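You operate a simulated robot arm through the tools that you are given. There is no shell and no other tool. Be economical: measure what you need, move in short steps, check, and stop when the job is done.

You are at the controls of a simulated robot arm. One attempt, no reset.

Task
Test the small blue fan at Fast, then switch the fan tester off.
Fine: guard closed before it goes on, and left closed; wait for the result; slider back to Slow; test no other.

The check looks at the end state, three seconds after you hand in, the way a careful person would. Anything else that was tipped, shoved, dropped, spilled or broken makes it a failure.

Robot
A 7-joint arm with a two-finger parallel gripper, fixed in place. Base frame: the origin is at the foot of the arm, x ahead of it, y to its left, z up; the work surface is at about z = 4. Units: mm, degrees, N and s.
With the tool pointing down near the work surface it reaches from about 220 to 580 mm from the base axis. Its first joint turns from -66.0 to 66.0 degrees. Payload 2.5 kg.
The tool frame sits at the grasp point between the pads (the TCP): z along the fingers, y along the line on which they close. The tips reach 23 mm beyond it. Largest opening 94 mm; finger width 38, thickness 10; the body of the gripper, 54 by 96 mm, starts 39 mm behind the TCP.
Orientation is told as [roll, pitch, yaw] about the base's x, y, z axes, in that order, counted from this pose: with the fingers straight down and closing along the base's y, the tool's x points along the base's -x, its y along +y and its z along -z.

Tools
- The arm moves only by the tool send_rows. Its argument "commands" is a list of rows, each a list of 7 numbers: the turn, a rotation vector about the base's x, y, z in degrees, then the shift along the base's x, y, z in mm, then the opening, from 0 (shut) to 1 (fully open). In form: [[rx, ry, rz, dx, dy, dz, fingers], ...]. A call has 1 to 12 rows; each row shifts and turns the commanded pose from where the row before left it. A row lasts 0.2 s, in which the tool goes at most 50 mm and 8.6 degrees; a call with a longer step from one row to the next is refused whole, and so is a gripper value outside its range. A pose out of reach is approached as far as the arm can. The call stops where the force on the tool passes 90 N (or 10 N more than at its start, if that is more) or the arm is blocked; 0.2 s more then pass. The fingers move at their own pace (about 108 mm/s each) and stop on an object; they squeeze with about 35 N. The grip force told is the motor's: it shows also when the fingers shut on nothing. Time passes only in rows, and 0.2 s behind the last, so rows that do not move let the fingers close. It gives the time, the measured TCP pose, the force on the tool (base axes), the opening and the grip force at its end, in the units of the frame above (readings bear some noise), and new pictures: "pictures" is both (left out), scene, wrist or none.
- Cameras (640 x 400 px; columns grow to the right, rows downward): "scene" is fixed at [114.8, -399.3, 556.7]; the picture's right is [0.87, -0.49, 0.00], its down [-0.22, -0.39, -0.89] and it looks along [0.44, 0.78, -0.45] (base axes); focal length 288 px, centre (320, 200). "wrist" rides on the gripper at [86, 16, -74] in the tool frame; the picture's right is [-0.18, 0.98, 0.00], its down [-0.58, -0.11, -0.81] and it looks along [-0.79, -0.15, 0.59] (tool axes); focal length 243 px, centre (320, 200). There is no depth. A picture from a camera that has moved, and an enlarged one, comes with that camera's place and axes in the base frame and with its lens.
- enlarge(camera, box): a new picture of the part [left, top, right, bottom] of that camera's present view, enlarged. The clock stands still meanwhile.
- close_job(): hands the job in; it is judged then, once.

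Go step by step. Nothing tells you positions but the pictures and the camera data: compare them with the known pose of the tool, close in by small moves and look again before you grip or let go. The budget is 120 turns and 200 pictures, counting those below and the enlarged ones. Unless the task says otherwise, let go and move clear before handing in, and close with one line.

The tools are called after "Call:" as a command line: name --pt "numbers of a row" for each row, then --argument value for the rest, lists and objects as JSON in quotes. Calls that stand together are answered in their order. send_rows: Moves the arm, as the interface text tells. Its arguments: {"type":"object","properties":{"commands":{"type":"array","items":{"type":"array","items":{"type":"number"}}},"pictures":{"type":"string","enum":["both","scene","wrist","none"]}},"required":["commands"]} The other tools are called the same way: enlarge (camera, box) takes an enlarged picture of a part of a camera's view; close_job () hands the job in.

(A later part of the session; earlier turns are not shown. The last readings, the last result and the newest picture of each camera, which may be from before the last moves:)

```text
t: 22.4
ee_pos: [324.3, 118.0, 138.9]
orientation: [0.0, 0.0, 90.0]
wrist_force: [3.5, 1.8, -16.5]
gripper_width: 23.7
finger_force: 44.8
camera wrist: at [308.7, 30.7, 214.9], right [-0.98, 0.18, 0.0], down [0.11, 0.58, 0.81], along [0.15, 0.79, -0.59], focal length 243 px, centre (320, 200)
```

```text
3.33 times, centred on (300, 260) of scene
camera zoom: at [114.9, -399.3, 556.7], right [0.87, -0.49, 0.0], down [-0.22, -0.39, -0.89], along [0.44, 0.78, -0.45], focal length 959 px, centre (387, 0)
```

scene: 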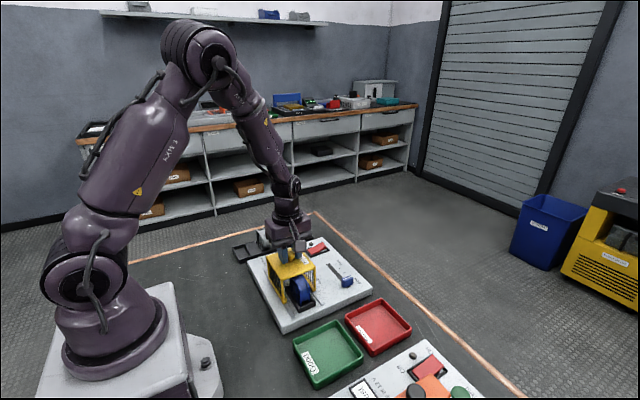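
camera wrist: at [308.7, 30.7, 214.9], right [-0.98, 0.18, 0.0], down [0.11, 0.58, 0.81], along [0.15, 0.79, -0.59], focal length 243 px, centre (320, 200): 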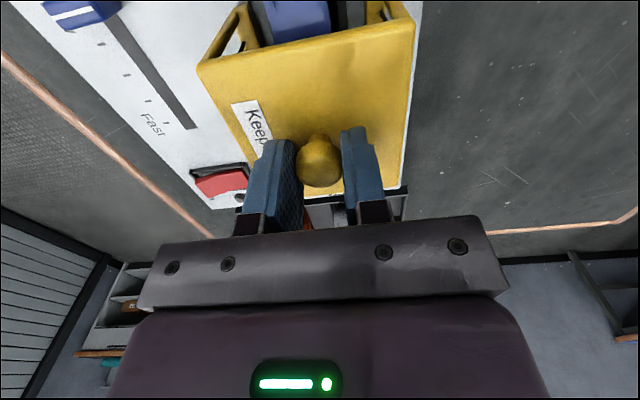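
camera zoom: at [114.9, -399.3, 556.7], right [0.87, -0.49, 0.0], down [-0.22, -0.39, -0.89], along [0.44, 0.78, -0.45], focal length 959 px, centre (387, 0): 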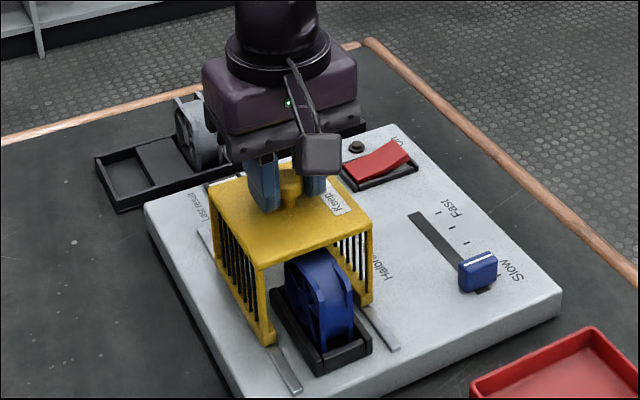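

The guard slides cleanly and clears the fan. Continuing toward the closed end.

Call:
send_rows --pt "0 0 0 0 -10 0 0" --pt "0 0 0 0 -10 0 0" --pt "0 0 0 0 -8 0 0" --pt "0 0 0 0 -6 0 0" --pt "0 0 0 0 -5 0 0" --pt "0 0 0 0 0 0 0"

Call:
enlarge --camera "scene" --box '[240, 220, 360, 340]'

```text
t: 23.8
ee_pos: [325.3, 78.7, 139.9]
orientation: [-0.1, 0.0, 90.1]
wrist_force: [15.3, 1.0, -34.6]
gripper_width: 23.5
finger_force: 45.3
camera wrist: at [308.6, -7.7, 214.9], right [-0.98, 0.18, 0.0], down [0.11, 0.58, 0.81], along [0.15, 0.79, -0.59], focal length 243 px, centre (320, 200)
```

scene: 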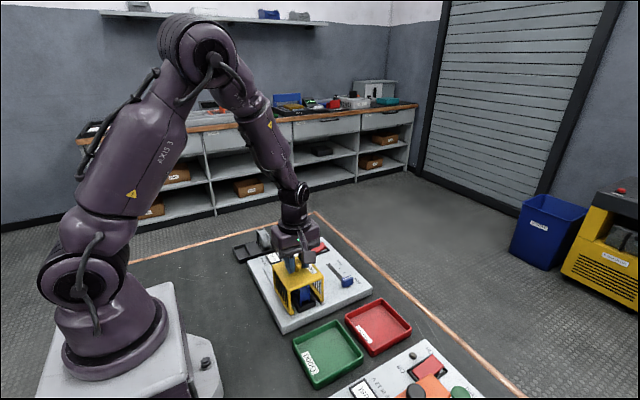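
wrist: 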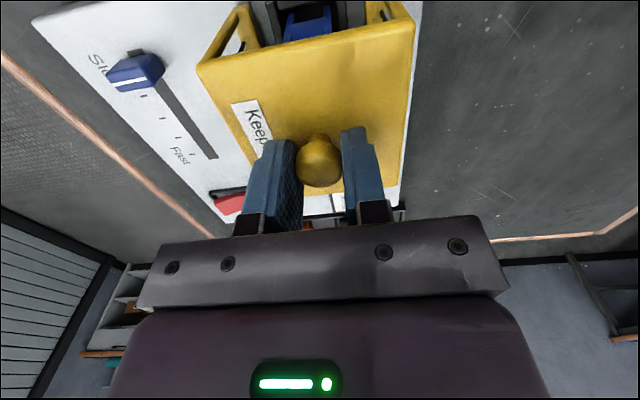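

```text
3.33 times, centred on (300, 280) of scene
camera zoom: at [115.0, -399.3, 556.7], right [0.87, -0.49, 0.0], down [-0.22, -0.39, -0.89], along [0.44, 0.78, -0.45], focal length 959 px, centre (387, -67)
```

zoom: 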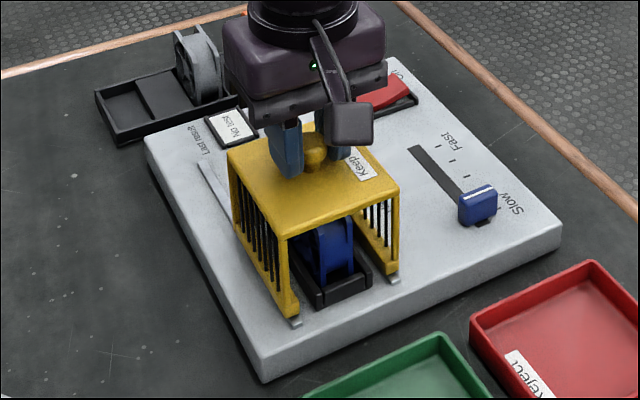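

The guard is nearly closed, with a small side load building. I'll ease x and z slightly and go the remaining way to the stop.

Call:
send_rows --pt "0 0 0 1 -3 -1 0" --pt "0 0 0 0 -4 -0.5 0" --pt "0 0 0 0 -3 0 0" --pt "0 0 0 0 0 0 0" --pictures "scene"

Call:
enlarge --camera "scene" --box '[240, 220, 360, 340]'

```text
t: 24.8
ee_pos: [325.6, 71.4, 140.3]
orientation: [0.1, 0.0, 90.2]
wrist_force: [-20.2, 11.5, 34.4]
gripper_width: 23.9
finger_force: 45.1
```

scene: 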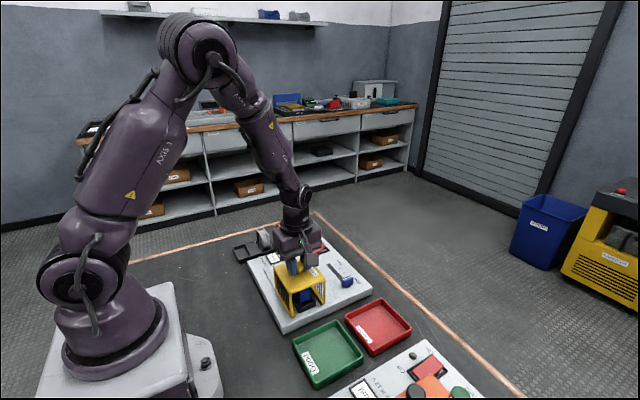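

```text
3.33 times, centred on (300, 280) of scene
camera zoom: at [114.7, -399.3, 556.7], right [0.87, -0.49, 0.0], down [-0.22, -0.39, -0.89], along [0.44, 0.78, -0.45], focal length 959 px, centre (387, -67)
```

zoom: 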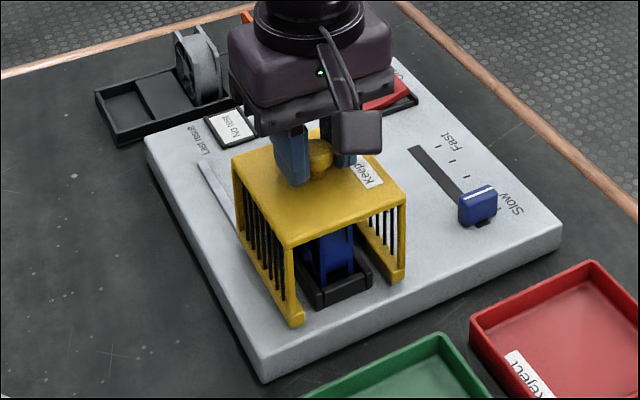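

I over-corrected a little, and the y force suggests the end stop is near. I'll undo half the correction and push a few mm more to confirm.

Call:
send_rows --pt "0 0 0 -0.5 0 0.8 0" --pt "0 0 0 0 -3 0 0" --pt "0 0 0 0 0 0 0" --pictures "none"

```text
t: 25.6
ee_pos: [324.9, 71.7, 139.9]
orientation: [0.0, -0.4, 90.4]
wrist_force: [-10.5, 33.9, 4.3]
gripper_width: 24.0
finger_force: 45.3
```

The guard is at its stop (34 N, no motion). I'll relieve the push, release and rise.

Call:
send_rows --pt "0 0 0 0 4 0 0" --pt "0 0 0 0 0 0 0.4" --pt "0 0 0 0 0 0 0.6" --pt "0 0 0 0 0 20 0.6" --pt "0 0 0 0 0 40 0.6" --pt "0 0 0 0 -10 40 0.6" --pt "0 0 0 0 0 0 0.6"

Call:
enlarge --camera "scene" --box '[240, 220, 380, 340]'

Call:
enlarge --camera "wrist" --box '[100, 0, 420, 200]'

```text
t: 27.2
ee_pos: [325.6, 61.3, 239.5]
orientation: [-0.1, 0.0, 90.0]
wrist_force: [0.4, 0.5, -0.6]
gripper_width: 56.5
finger_force: 0.2
camera wrist: at [309.3, -26.6, 315.1], right [-0.98, 0.18, 0.0], down [0.11, 0.58, 0.81], along [0.15, 0.79, -0.59], focal length 243 px, centre (320, 200)
```

scene: 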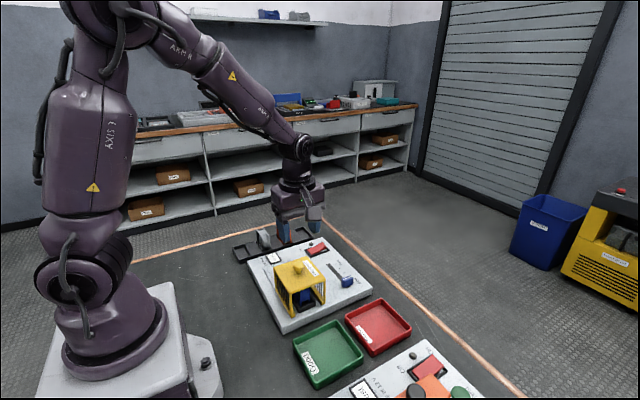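
wrist: 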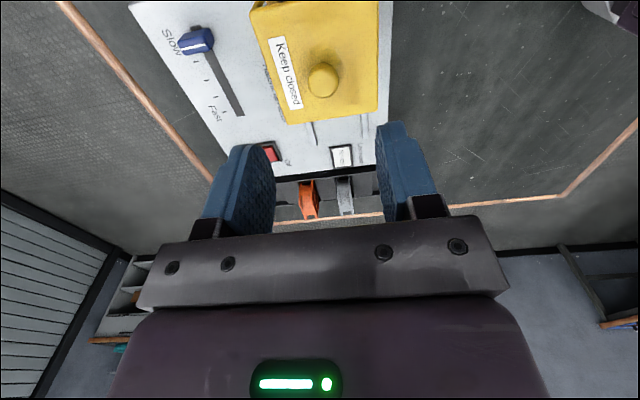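

```text
3.33 times, centred on (310, 280) of scene
camera zoom: at [114.8, -399.3, 556.7], right [0.87, -0.49, 0.0], down [-0.22, -0.39, -0.89], along [0.44, 0.78, -0.45], focal length 959 px, centre (353, -67)
```

zoom: 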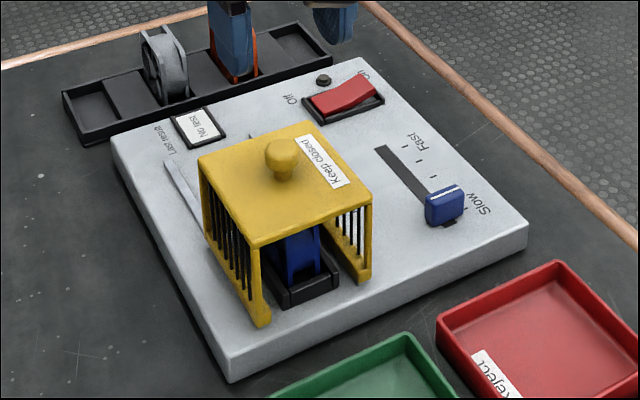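

```text
2.00 times, centred on (260, 100) of wrist
camera zoom: at [309.3, -26.6, 315.1], right [-0.98, 0.18, 0.0], down [0.11, 0.58, 0.81], along [0.15, 0.79, -0.59], focal length 485 px, centre (440, 400)
```

zoom: 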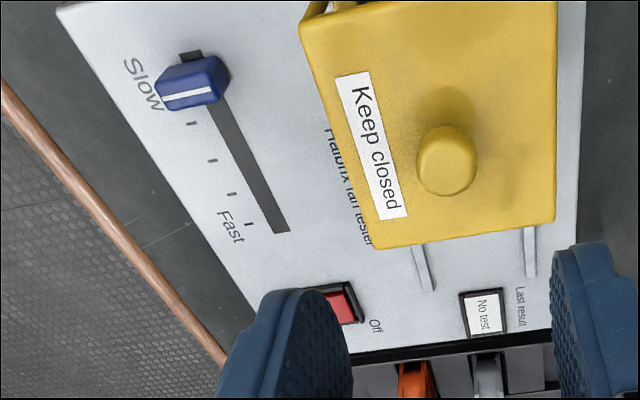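

The guard is closed over the blue fan and the readout still says "No test". Next, the slider: handle at (447, 49, 52), Fast tick at y≈133.

Call:
send_rows --pt "0 0 0 41 -4 0 0.6" --pt "0 0 0 41 -4 0 0.6" --pt "0 0 0 40 -4 0 0.6" --pt "0 0 0 0 0 -45 0.6" --pt "0 0 0 0 0 -45 0.6" --pt "0 0 0 0 0 -35 0.6" --pt "0 0 0 0 0 0 0.6"

Call:
enlarge --camera "scene" --box '[270, 200, 390, 310]'

Call:
enlarge --camera "wrist" --box '[220, 40, 420, 220]'

```text
t: 28.8
ee_pos: [447.9, 48.5, 113.9]
orientation: [0.1, -0.1, 90.0]
wrist_force: [0.2, 0.1, -0.5]
gripper_width: 56.4
finger_force: 0.1
camera wrist: at [431.4, -37.8, 189.2], right [-0.98, 0.18, 0.0], down [0.11, 0.58, 0.81], along [0.15, 0.79, -0.59], focal length 243 px, centre (320, 200)
```

scene: 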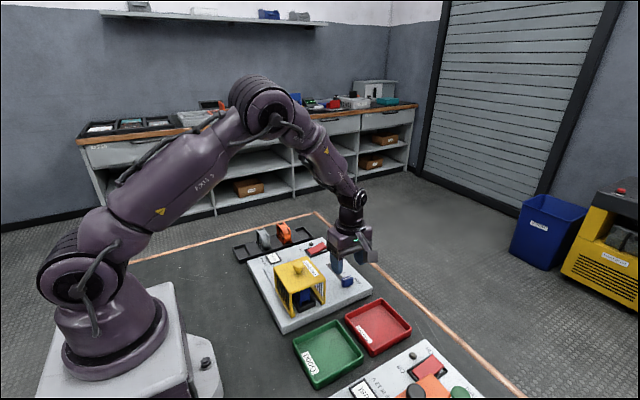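
wrist: 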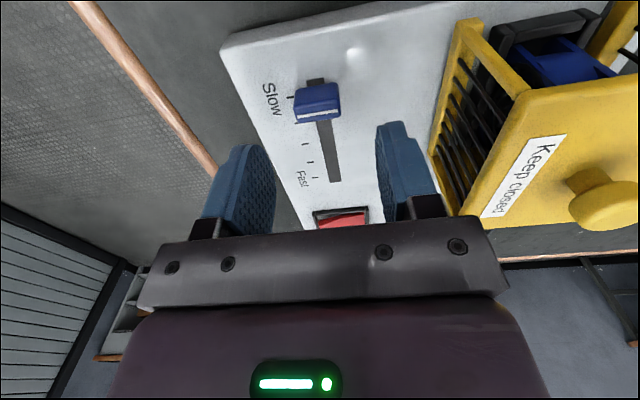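

```text
3.64 times, centred on (330, 255) of scene
camera zoom: at [114.8, -399.3, 556.7], right [0.87, -0.49, 0.0], down [-0.22, -0.39, -0.89], along [0.44, 0.78, -0.45], focal length 1046 px, centre (284, 0)
```

zoom: 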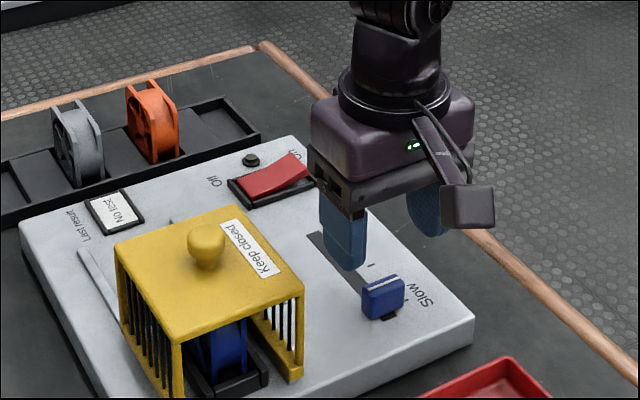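

```text
2.22 times, centred on (320, 130) of wrist
camera zoom: at [431.4, -37.8, 189.2], right [-0.98, 0.18, 0.0], down [0.11, 0.58, 0.81], along [0.15, 0.79, -0.59], focal length 539 px, centre (320, 356)
```

zoom: 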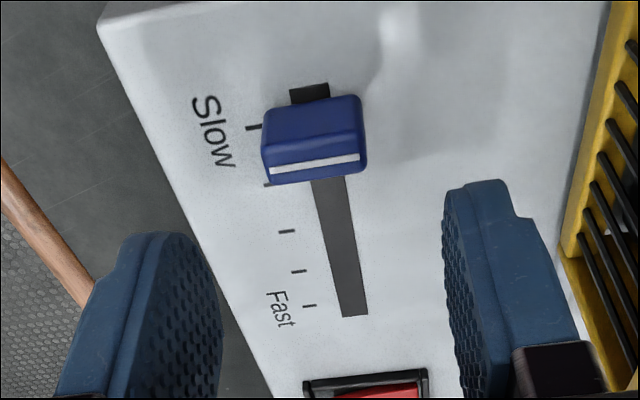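

The handle centre is about (449, 48), 28 mm wide in x. Lowering around it.

Call:
send_rows --pt "0 0 0 1 0 -20 0.6" --pt "0 0 0 0 0 -16 0.6" --pt "0 0 0 0 0 -10 0.6" --pt "0 0 0 0 0 0 0.6"

Call:
enlarge --camera "scene" --box '[290, 220, 390, 310]'

```text
t: 29.8
ee_pos: [449.1, 48.5, 68.1]
orientation: [0.1, -0.1, 90.0]
wrist_force: [0.0, -0.6, -0.1]
gripper_width: 56.2
finger_force: 0.0
camera wrist: at [432.6, -38.2, 143.3], right [-0.98, 0.18, 0.0], down [0.11, 0.58, 0.81], along [0.15, 0.79, -0.59], focal length 243 px, centre (320, 200)
```

scene: 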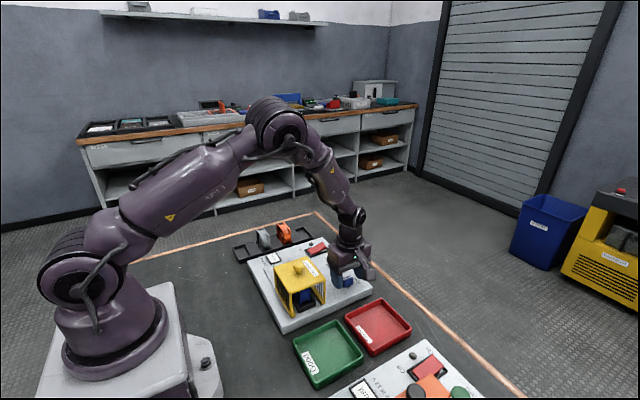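
wrist: 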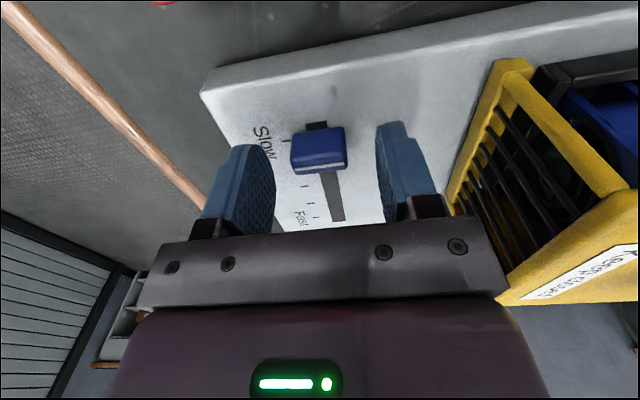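

```text
4.44 times, centred on (340, 265) of scene
camera zoom: at [114.8, -399.3, 556.7], right [0.87, -0.49, 0.0], down [-0.22, -0.39, -0.89], along [0.44, 0.78, -0.45], focal length 1279 px, centre (231, -89)
```

zoom: 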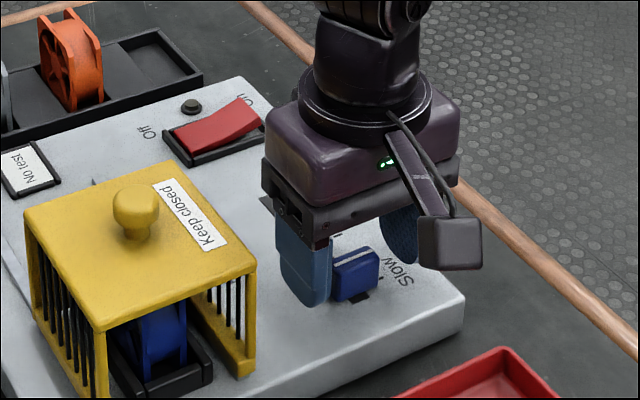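

Straddling the handle well. Closing and pushing toward Fast.

Call:
send_rows --pt "0 0 0 0 0 0 0.3" --pt "0 0 0 0 0 0 0" --pt "0 0 0 0 0 0 0" --pt "0 0 0 0 0 0 0" --pictures "wrist"

```text
t: 30.8
ee_pos: [450.6, 48.4, 67.9]
orientation: [-0.2, 0.0, 90.0]
wrist_force: [16.9, 1.7, -11.5]
gripper_width: 29.9
finger_force: 45.2
camera wrist: at [433.3, -38.3, 143.6], right [-0.98, 0.18, 0.0], down [0.11, 0.58, 0.81], along [0.15, 0.79, -0.59], focal length 243 px, centre (320, 200)
```

wrist: 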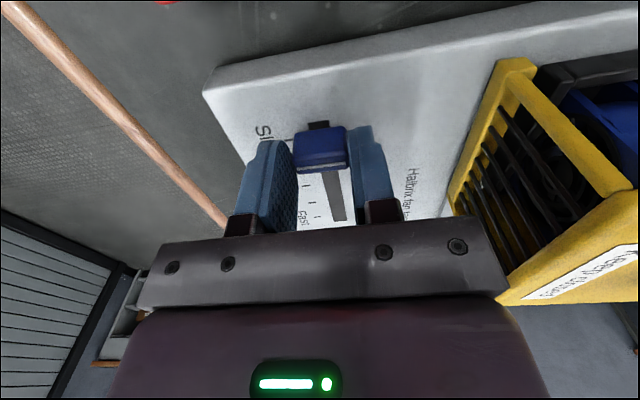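

Gripped; a slight x offset of about 1 mm, which I'll relieve while sliding.

Call:
send_rows --pt "0 0 0 0.8 0 0 0" --pt "0 0 0 0 10 0 0" --pt "0 0 0 0 10 0 0" --pt "0 0 0 0 10 0 0" --pt "0 0 0 0 10 0 0" --pt "0 0 0 0 0 0 0"

Call:
enlarge --camera "wrist" --box '[220, 60, 420, 240]'

```text
t: 32.2
ee_pos: [449.5, 88.9, 68.0]
orientation: [-0.1, 0.0, 90.0]
wrist_force: [15.7, -0.4, -2.1]
gripper_width: 29.7
finger_force: 45.1
camera wrist: at [433.5, 1.5, 143.7], right [-0.98, 0.18, 0.0], down [0.11, 0.58, 0.81], along [0.15, 0.79, -0.59], focal length 243 px, centre (320, 200)
```

scene: 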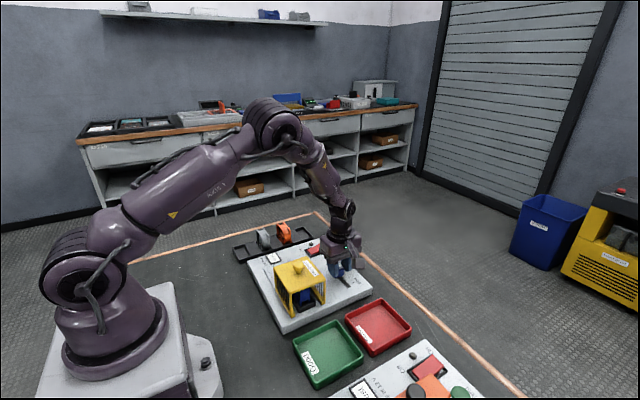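
wrist: 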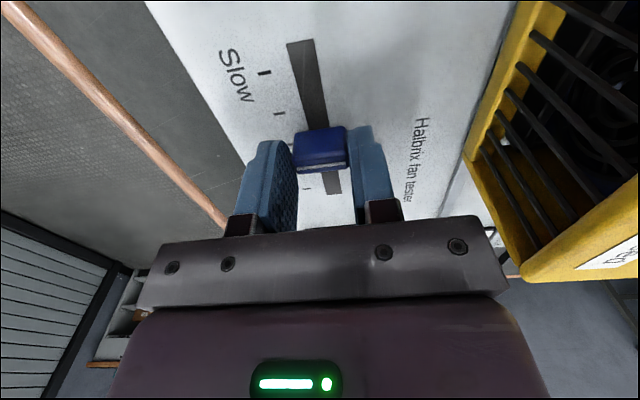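

```text
2.22 times, centred on (320, 150) of wrist
camera zoom: at [433.5, 1.5, 143.7], right [-0.98, 0.18, 0.0], down [0.11, 0.58, 0.81], along [0.15, 0.79, -0.59], focal length 539 px, centre (320, 311)
```

zoom: 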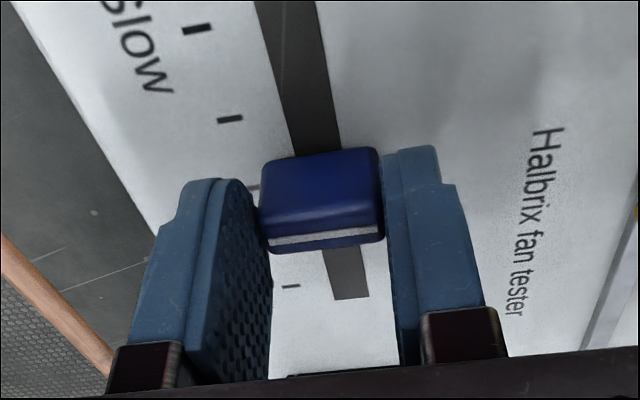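

Sliding well. Continuing to the Fast end.

Call:
send_rows --pt "0 0 0 0 10 0 0" --pt "0 0 0 0 10 0 0" --pt "0 0 0 0 10 0 0" --pt "0 0 0 0 8 0 0" --pt "0 0 0 0 5 0 0" --pt "0 0 0 0 0 0 0" --pictures "wrist"

Call:
enlarge --camera "scene" --box '[290, 220, 390, 310]'

```text
t: 33.6
ee_pos: [449.9, 131.5, 68.1]
orientation: [-0.1, 0.0, 90.0]
wrist_force: [20.9, -0.3, -10.3]
gripper_width: 29.7
finger_force: 44.5
camera wrist: at [433.4, 44.2, 143.7], right [-0.98, 0.18, 0.0], down [0.11, 0.58, 0.81], along [0.15, 0.79, -0.59], focal length 243 px, centre (320, 200)
```

wrist: 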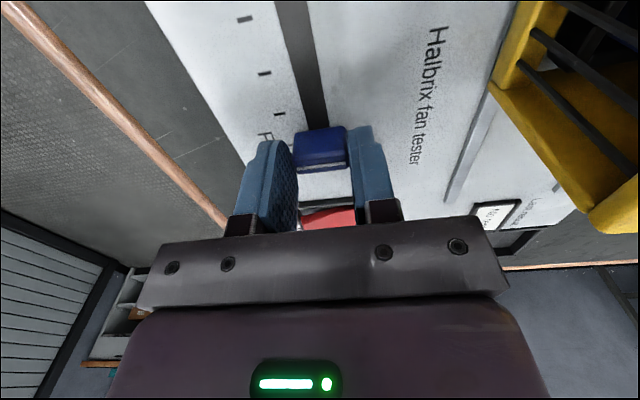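

```text
4.44 times, centred on (340, 265) of scene
camera zoom: at [114.9, -399.3, 556.7], right [0.87, -0.49, 0.0], down [-0.22, -0.39, -0.89], along [0.44, 0.78, -0.45], focal length 1279 px, centre (231, -89)
```

zoom: 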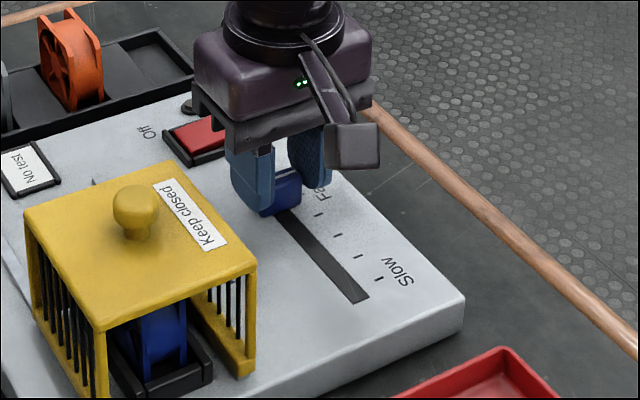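

The handle appears to be at the last tick. I'll nudge 2 mm more to feel for the stop.

Call:
send_rows --pt "0 0 0 0 2 0 0" --pt "0 0 0 0 0 0 0" --pictures "none"

```text
t: 34.2
ee_pos: [449.6, 133.6, 68.0]
orientation: [0.0, 0.0, 90.0]
wrist_force: [22.4, -1.7, -9.4]
gripper_width: 29.9
finger_force: 45.2
```

Call:
send_rows --pt "0 0 0 0 2 0 0" --pt "0 0 0 0 0 0 0" --pictures "none"

```text
t: 34.8
ee_pos: [448.8, 134.8, 68.7]
orientation: [-0.2, 0.0, 90.0]
wrist_force: [20.5, -8.0, -6.4]
gripper_width: 29.9
finger_force: 44.7
```

A stop is felt just past the tick, so the slider is at Fast. Releasing and rising.

Call:
send_rows --pt "0 0 0 0 -1.5 0 0" --pt "0 0 0 0 0 0 0.4" --pt "0 0 0 0 0 0 0.6" --pt "0 0 0 0 0 20 0.6" --pt "0 0 0 0 -10 40 0.6" --pt "0 0 0 0 -20 40 0.6" --pt "0 0 0 0 -20 40 0" --pt "0 0 0 0 0 0 0"

Call:
enlarge --camera "wrist" --box '[240, 0, 480, 160]'

Call:
enlarge --camera "scene" --box '[250, 220, 390, 310]'

```text
t: 36.6
ee_pos: [448.5, 83.7, 208.7]
orientation: [0.0, 0.0, 90.0]
wrist_force: [0.1, 0.3, 0.0]
gripper_width: 0.1
finger_force: 34.8
camera wrist: at [432.8, -3.2, 283.6], right [-0.98, 0.18, 0.0], down [0.11, 0.58, 0.81], along [0.15, 0.79, -0.59], focal length 243 px, centre (320, 200)
```

scene: 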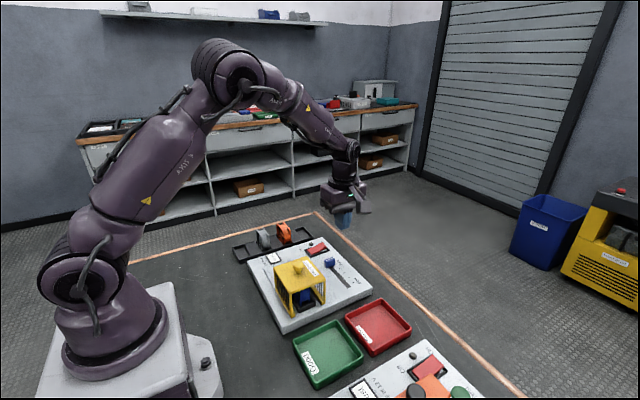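
wrist: 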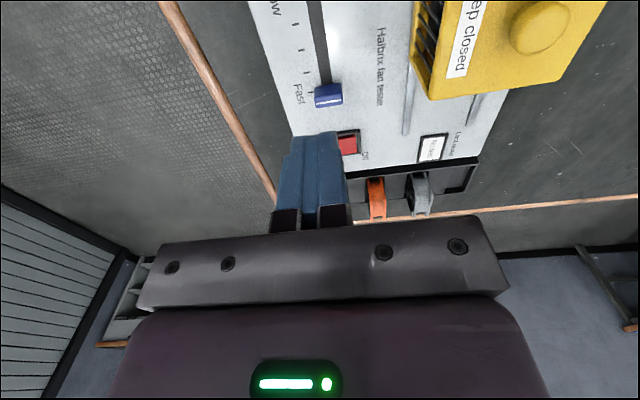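

```text
2.50 times, centred on (360, 80) of wrist
camera zoom: at [432.8, -3.2, 283.6], right [-0.98, 0.18, 0.0], down [0.11, 0.58, 0.81], along [0.15, 0.79, -0.59], focal length 606 px, centre (220, 500)
```

zoom: 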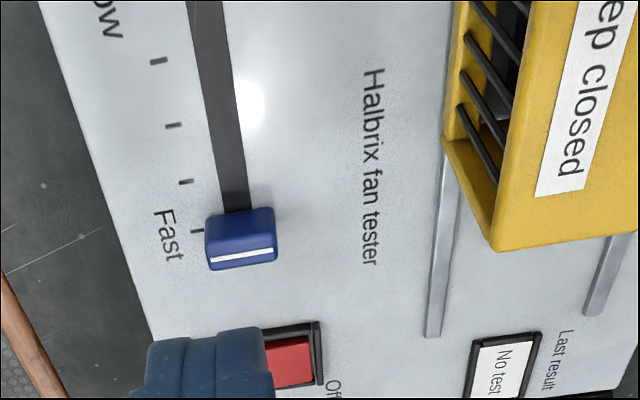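

```text
4.44 times, centred on (320, 265) of scene
camera zoom: at [114.8, -399.3, 556.7], right [0.87, -0.49, 0.0], down [-0.22, -0.39, -0.89], along [0.44, 0.78, -0.45], focal length 1279 px, centre (320, -89)
```

zoom: 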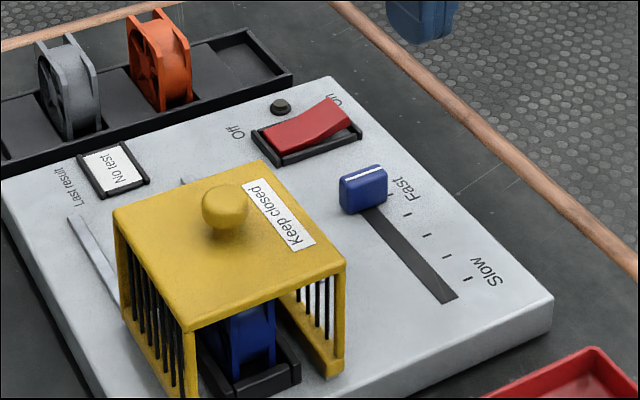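

The slider shows Fast. Next is the switch (On end raised, roughly (467, 209)); I'll move above it with closed fingers to measure.

Call:
send_rows --pt "0 0 0 4 40 0 0" --pt "0 0 0 4 40 0 0" --pt "0 0 0 5 25 -30 0" --pt "0 0 0 5 20 -30 0" --pt "0 0 0 0 0 0 0"

Call:
enlarge --camera "wrist" --box '[240, 40, 440, 200]'

Call:
enlarge --camera "scene" --box '[280, 180, 380, 270]'

```text
t: 37.8
ee_pos: [466.6, 209.2, 147.5]
orientation: [0.0, 0.0, 90.1]
wrist_force: [-0.5, 0.5, -0.2]
gripper_width: 0.0
finger_force: 35.8
camera wrist: at [451.0, 122.6, 223.1], right [-0.98, 0.18, 0.0], down [0.11, 0.58, 0.81], along [0.15, 0.79, -0.59], focal length 243 px, centre (320, 200)
```

scene: 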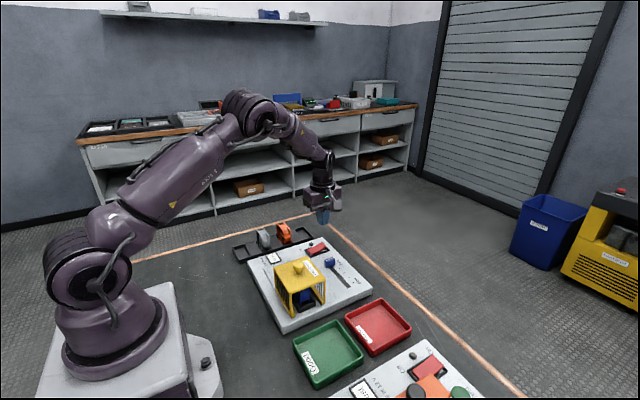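
wrist: 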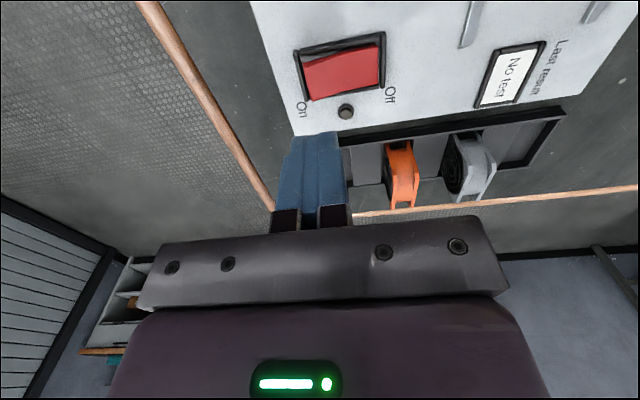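

```text
2.50 times, centred on (340, 120) of wrist
camera zoom: at [451.0, 122.6, 223.1], right [-0.98, 0.18, 0.0], down [0.11, 0.58, 0.81], along [0.15, 0.79, -0.59], focal length 606 px, centre (270, 400)
```

zoom: 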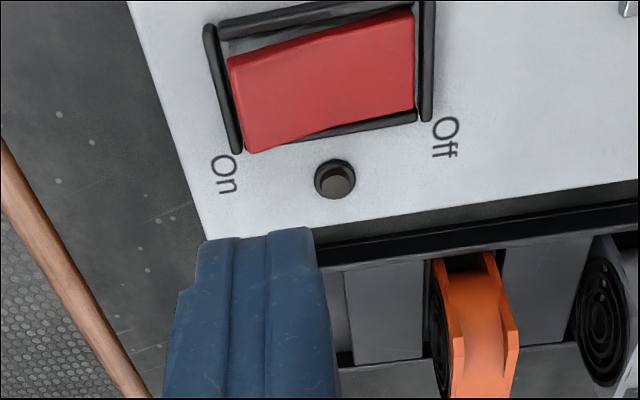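

```text
4.44 times, centred on (330, 225) of scene
camera zoom: at [114.8, -399.3, 556.7], right [0.87, -0.49, 0.0], down [-0.22, -0.39, -0.89], along [0.44, 0.78, -0.45], focal length 1279 px, centre (276, 89)
```

zoom: 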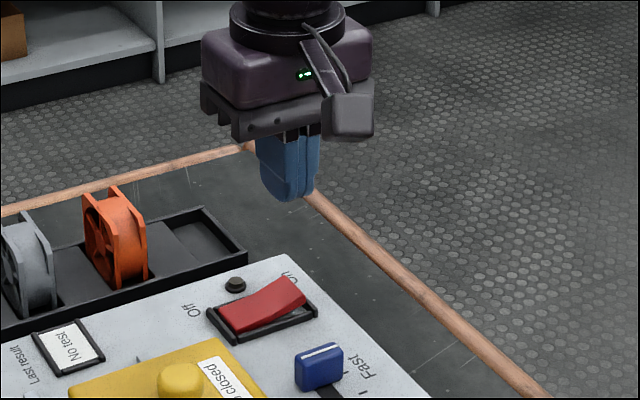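

The switch frame spans x 421–481, y 191–228, with the On end at larger x. I'll lower onto the On end at (465, 209).

Call:
send_rows --pt "0 0 0 -1 0 -25 0" --pt "0 0 0 0 0 -25 0" --pt "0 0 0 0 0 -13 0" --pt "0 0 0 0 0 0 0"

Call:
enlarge --camera "scene" --box '[280, 190, 360, 270]'

```text
t: 38.8
ee_pos: [465.9, 209.0, 85.4]
orientation: [-0.1, 0.0, 90.0]
wrist_force: [0.4, -0.8, -0.2]
gripper_width: 0.0
finger_force: 34.8
camera wrist: at [449.7, 122.2, 160.2], right [-0.98, 0.18, 0.0], down [0.11, 0.58, 0.81], along [0.15, 0.79, -0.59], focal length 243 px, centre (320, 200)
```

scene: 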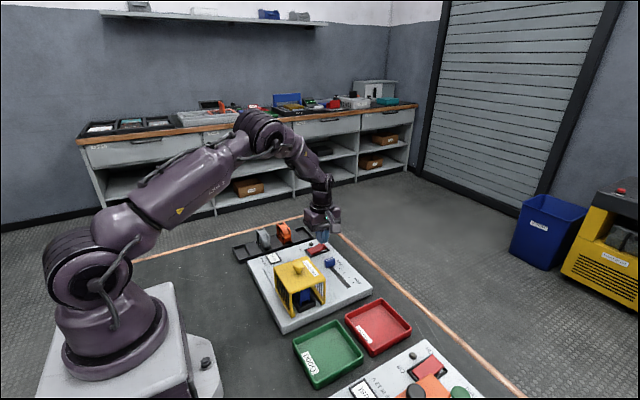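
wrist: 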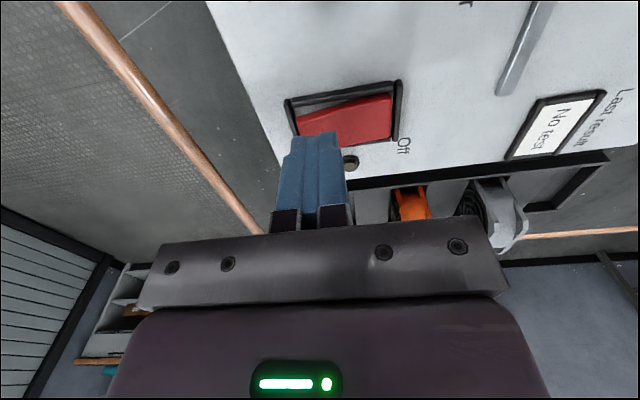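

```text
5.00 times, centred on (320, 230) of scene
camera zoom: at [114.8, -399.3, 556.7], right [0.87, -0.49, 0.0], down [-0.22, -0.39, -0.89], along [0.44, 0.78, -0.45], focal length 1439 px, centre (320, 50)
```

zoom: 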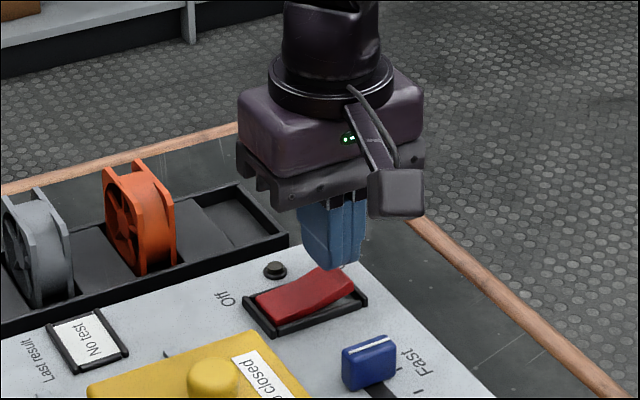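

The tips are just over the raised On end. Pressing in small steps.

Call:
send_rows --pt "0 0 0 0 0 -4 0" --pt "0 0 0 0 0 -3 0" --pt "0 0 0 0 0 -3 0" --pt "0 0 0 0 0 0 0"

Call:
enlarge --camera "scene" --box '[260, 200, 360, 290]'

```text
t: 39.8
ee_pos: [466.7, 207.9, 75.5]
orientation: [0.0, 0.0, 90.0]
wrist_force: [-0.1, -0.8, -0.9]
gripper_width: 0.1
finger_force: 34.8
camera wrist: at [450.0, 121.8, 150.7], right [-0.98, 0.18, 0.0], down [0.11, 0.58, 0.81], along [0.15, 0.79, -0.59], focal length 243 px, centre (320, 200)
```

scene: 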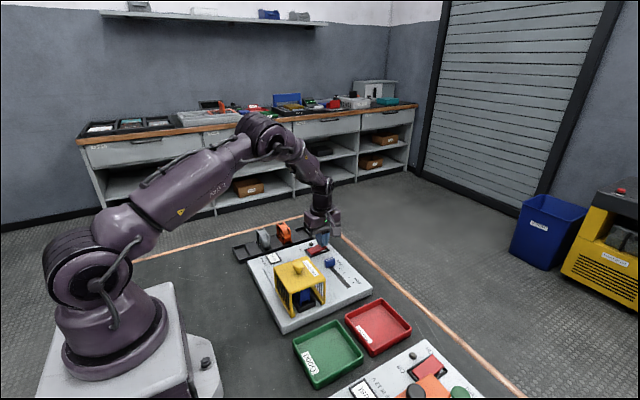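
wrist: 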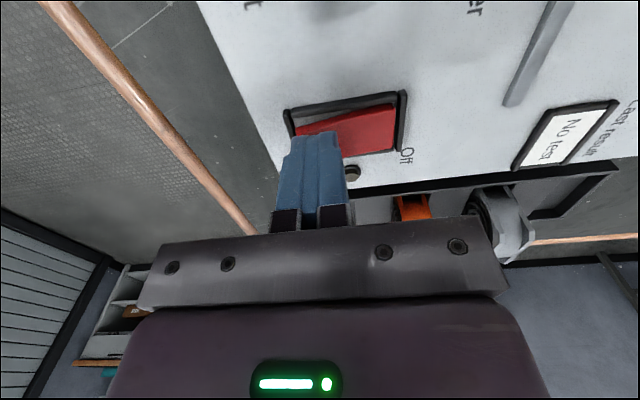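

```text
4.44 times, centred on (310, 245) of scene
camera zoom: at [114.8, -399.3, 556.7], right [0.87, -0.49, 0.0], down [-0.22, -0.39, -0.89], along [0.44, 0.78, -0.45], focal length 1279 px, centre (364, 0)
```

zoom: 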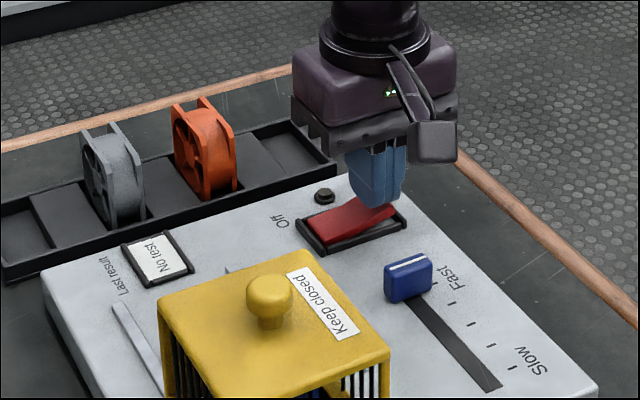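

No contact force yet. Continuing down.

Call:
send_rows --pt "0 0 0 0 0 -2 0" --pt "0 0 0 0 0 -2 0" --pt "0 0 0 0 0 0 0" --pictures "none"

```text
t: 40.6
ee_pos: [466.5, 208.5, 70.1]
orientation: [-0.1, 0.0, 89.9]
wrist_force: [-0.2, -0.1, -1.0]
gripper_width: 0.1
finger_force: 35.1
```

Call:
send_rows --pt "0 0 0 0 0 -1.5 0" --pt "0 0 0 0 0 -1.5 0" --pt "0 0 0 0 0 0 0"

Call:
enlarge --camera "scene" --box '[260, 200, 360, 290]'

```text
t: 41.4
ee_pos: [467.9, 208.7, 67.9]
orientation: [-0.1, 0.0, 90.0]
wrist_force: [0.5, 0.4, 0.9]
gripper_width: 0.0
finger_force: 34.6
camera wrist: at [450.2, 122.0, 143.9], right [-0.98, 0.18, 0.0], down [0.11, 0.58, 0.81], along [0.15, 0.79, -0.59], focal length 243 px, centre (320, 200)
```

scene: 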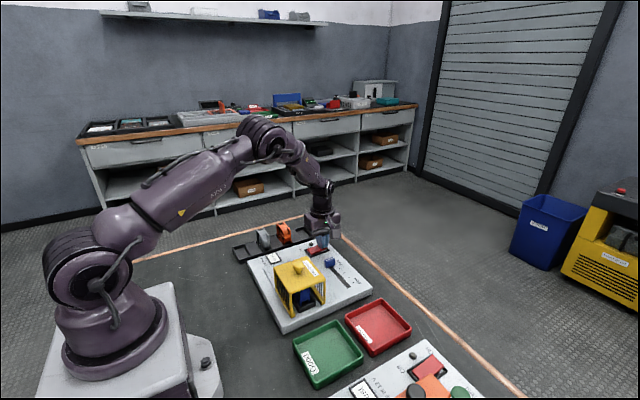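
wrist: 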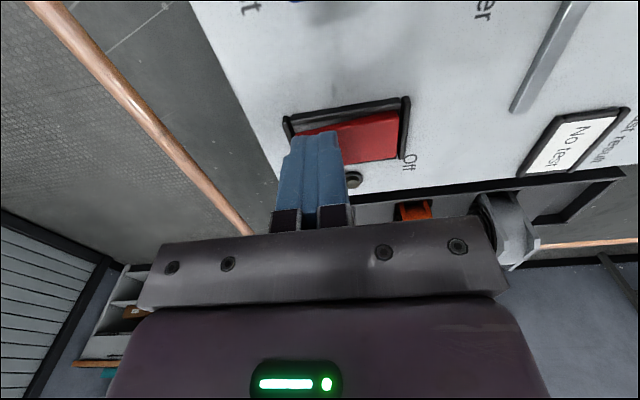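

```text
4.44 times, centred on (310, 245) of scene
camera zoom: at [114.8, -399.3, 556.7], right [0.87, -0.49, 0.0], down [-0.22, -0.39, -0.89], along [0.44, 0.78, -0.45], focal length 1279 px, centre (364, 0)
```

zoom: 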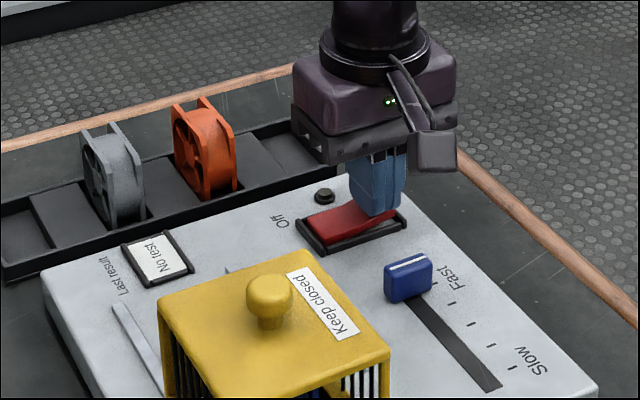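

Still no force, though the tips seem to be on the rocker. Going down gently further.

Call:
send_rows --pt "0 0 0 0 0 -1.5 0" --pt "0 0 0 0 0 0 0"

Call:
enlarge --camera "wrist" --box '[260, 80, 440, 220]'

Call:
enlarge --camera "scene" --box '[295, 220, 355, 270]'

```text
t: 42.0
ee_pos: [466.3, 209.6, 67.9]
orientation: [0.1, 0.0, 90.1]
wrist_force: [2.0, -0.8, 1.4]
gripper_width: 0.0
finger_force: 34.8
camera wrist: at [450.0, 122.1, 142.2], right [-0.98, 0.18, 0.0], down [0.11, 0.58, 0.81], along [0.15, 0.79, -0.59], focal length 243 px, centre (320, 200)
```

scene: 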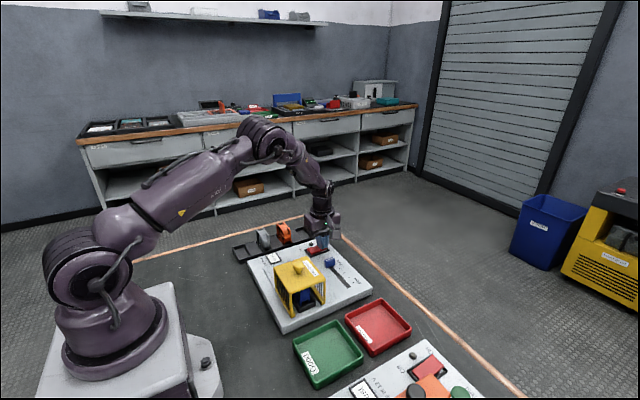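
wrist: 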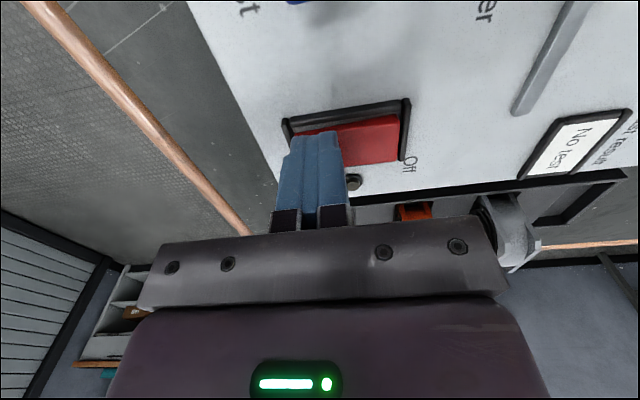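

```text
2.86 times, centred on (350, 150) of wrist
camera zoom: at [450.0, 122.1, 142.2], right [-0.98, 0.18, 0.0], down [0.11, 0.58, 0.81], along [0.15, 0.79, -0.59], focal length 693 px, centre (234, 343)
```

zoom: 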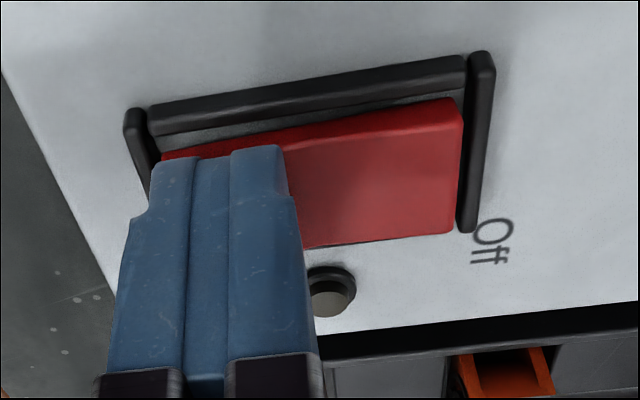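

```text
8.00 times, centred on (325, 245) of scene
camera zoom: at [114.8, -399.3, 556.7], right [0.87, -0.49, 0.0], down [-0.22, -0.39, -0.89], along [0.44, 0.78, -0.45], focal length 2302 px, centre (280, -160)
```

zoom: 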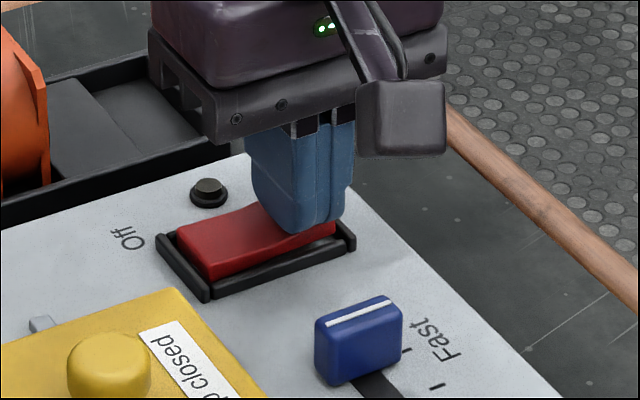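

The rocker is tipping over: the Off side is rising. Pressing on until it firmly bottoms.

Call:
send_rows --pt "0 0 0 0 0 -1.5 0" --pt "0 0 0 0 0 -1 0" --pt "0 0 0 0 0 0 0"

Call:
enlarge --camera "wrist" --box '[260, 80, 440, 220]'

```text
t: 42.8
ee_pos: [466.8, 208.9, 64.2]
orientation: [-0.1, 0.0, 90.1]
wrist_force: [1.9, -1.2, 6.5]
gripper_width: 0.0
finger_force: 35.1
camera wrist: at [450.2, 122.2, 139.9], right [-0.98, 0.18, 0.0], down [0.11, 0.58, 0.81], along [0.15, 0.79, -0.59], focal length 243 px, centre (320, 200)
```

scene: 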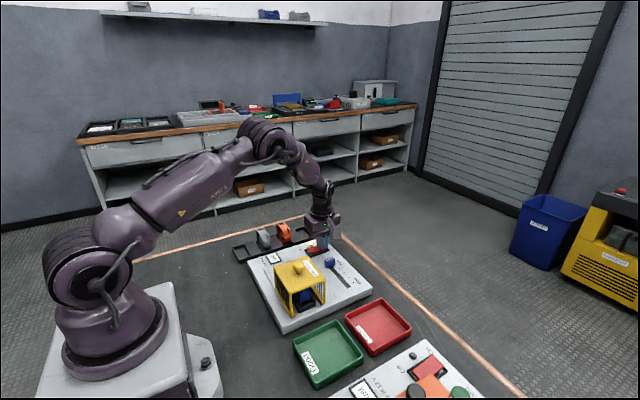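
wrist: 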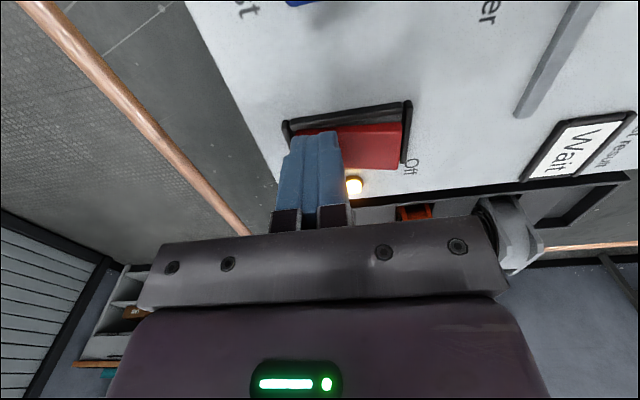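

```text
2.86 times, centred on (350, 150) of wrist
camera zoom: at [450.2, 122.2, 139.9], right [-0.98, 0.18, 0.0], down [0.11, 0.58, 0.81], along [0.15, 0.79, -0.59], focal length 693 px, centre (234, 343)
```

zoom: 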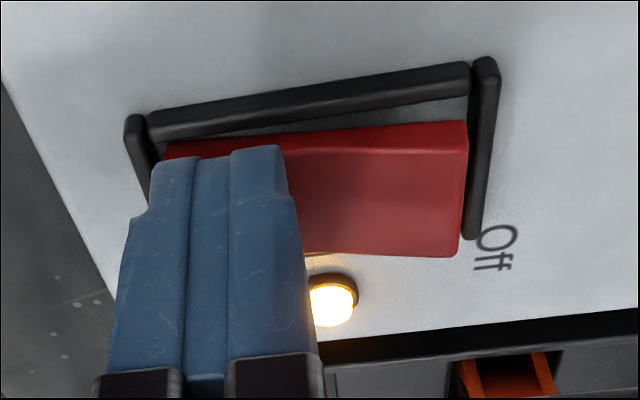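

The lamp is lit and the display says "Wait". I'll rise off the switch and wait for the result, moving toward the Off side at height.

Call:
send_rows --pt "0 0 0 0 0 15 0" --pt "0 0 0 0 0 25 0" --pt "0 0 0 -15 0 10 0" --pt "0 0 0 -14 0 0 0" --pt "0 0 0 0 0 0 0" --pt "0 0 0 0 0 0 0" --pt "0 0 0 0 0 0 0" --pt "0 0 0 0 0 0 0" --pt "0 0 0 0 0 0 0" --pt "0 0 0 0 0 0 0" --pt "0 0 0 0 0 0 0" --pt "0 0 0 0 0 0 0"

Call:
enlarge --camera "scene" --box '[240, 220, 380, 320]'

```text
t: 45.4
ee_pos: [437.5, 208.9, 114.0]
orientation: [0.0, 0.0, 90.0]
wrist_force: [0.0, -0.5, 0.2]
gripper_width: 0.0
finger_force: 35.0
camera wrist: at [420.8, 122.1, 189.8], right [-0.98, 0.18, 0.0], down [0.11, 0.58, 0.81], along [0.15, 0.79, -0.59], focal length 243 px, centre (320, 200)
```

scene: 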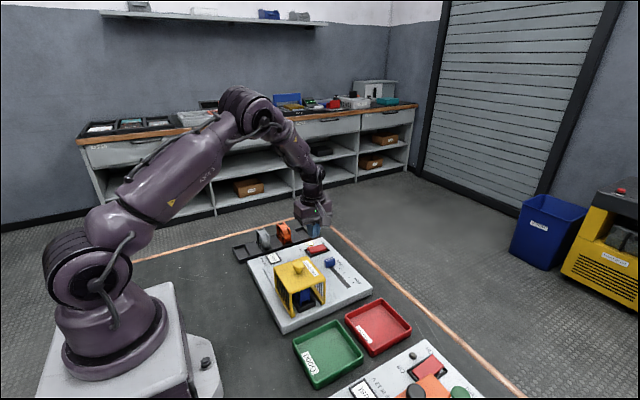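
wrist: 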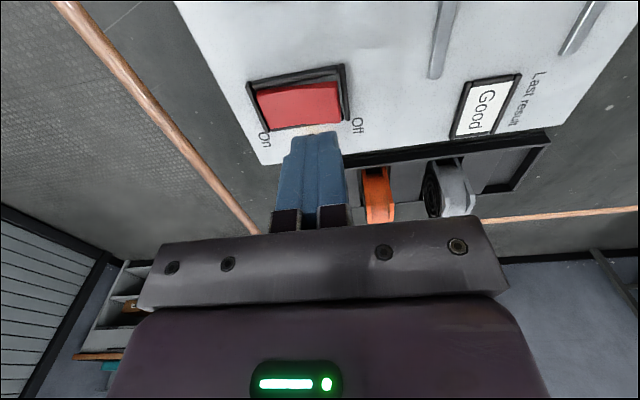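

```text
4.00 times, centred on (310, 270) of scene
camera zoom: at [114.8, -399.3, 556.7], right [0.87, -0.49, 0.0], down [-0.22, -0.39, -0.89], along [0.44, 0.78, -0.45], focal length 1151 px, centre (360, -80)
```

zoom: 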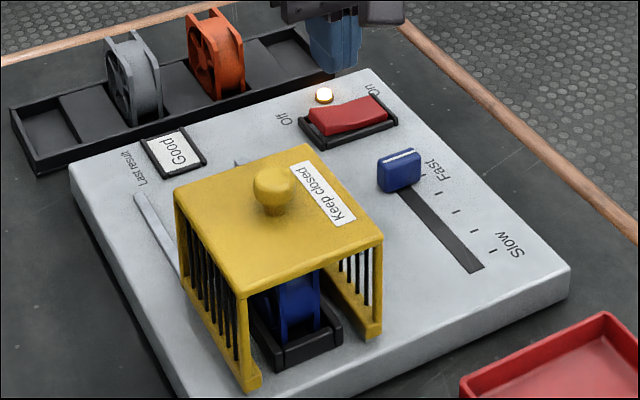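

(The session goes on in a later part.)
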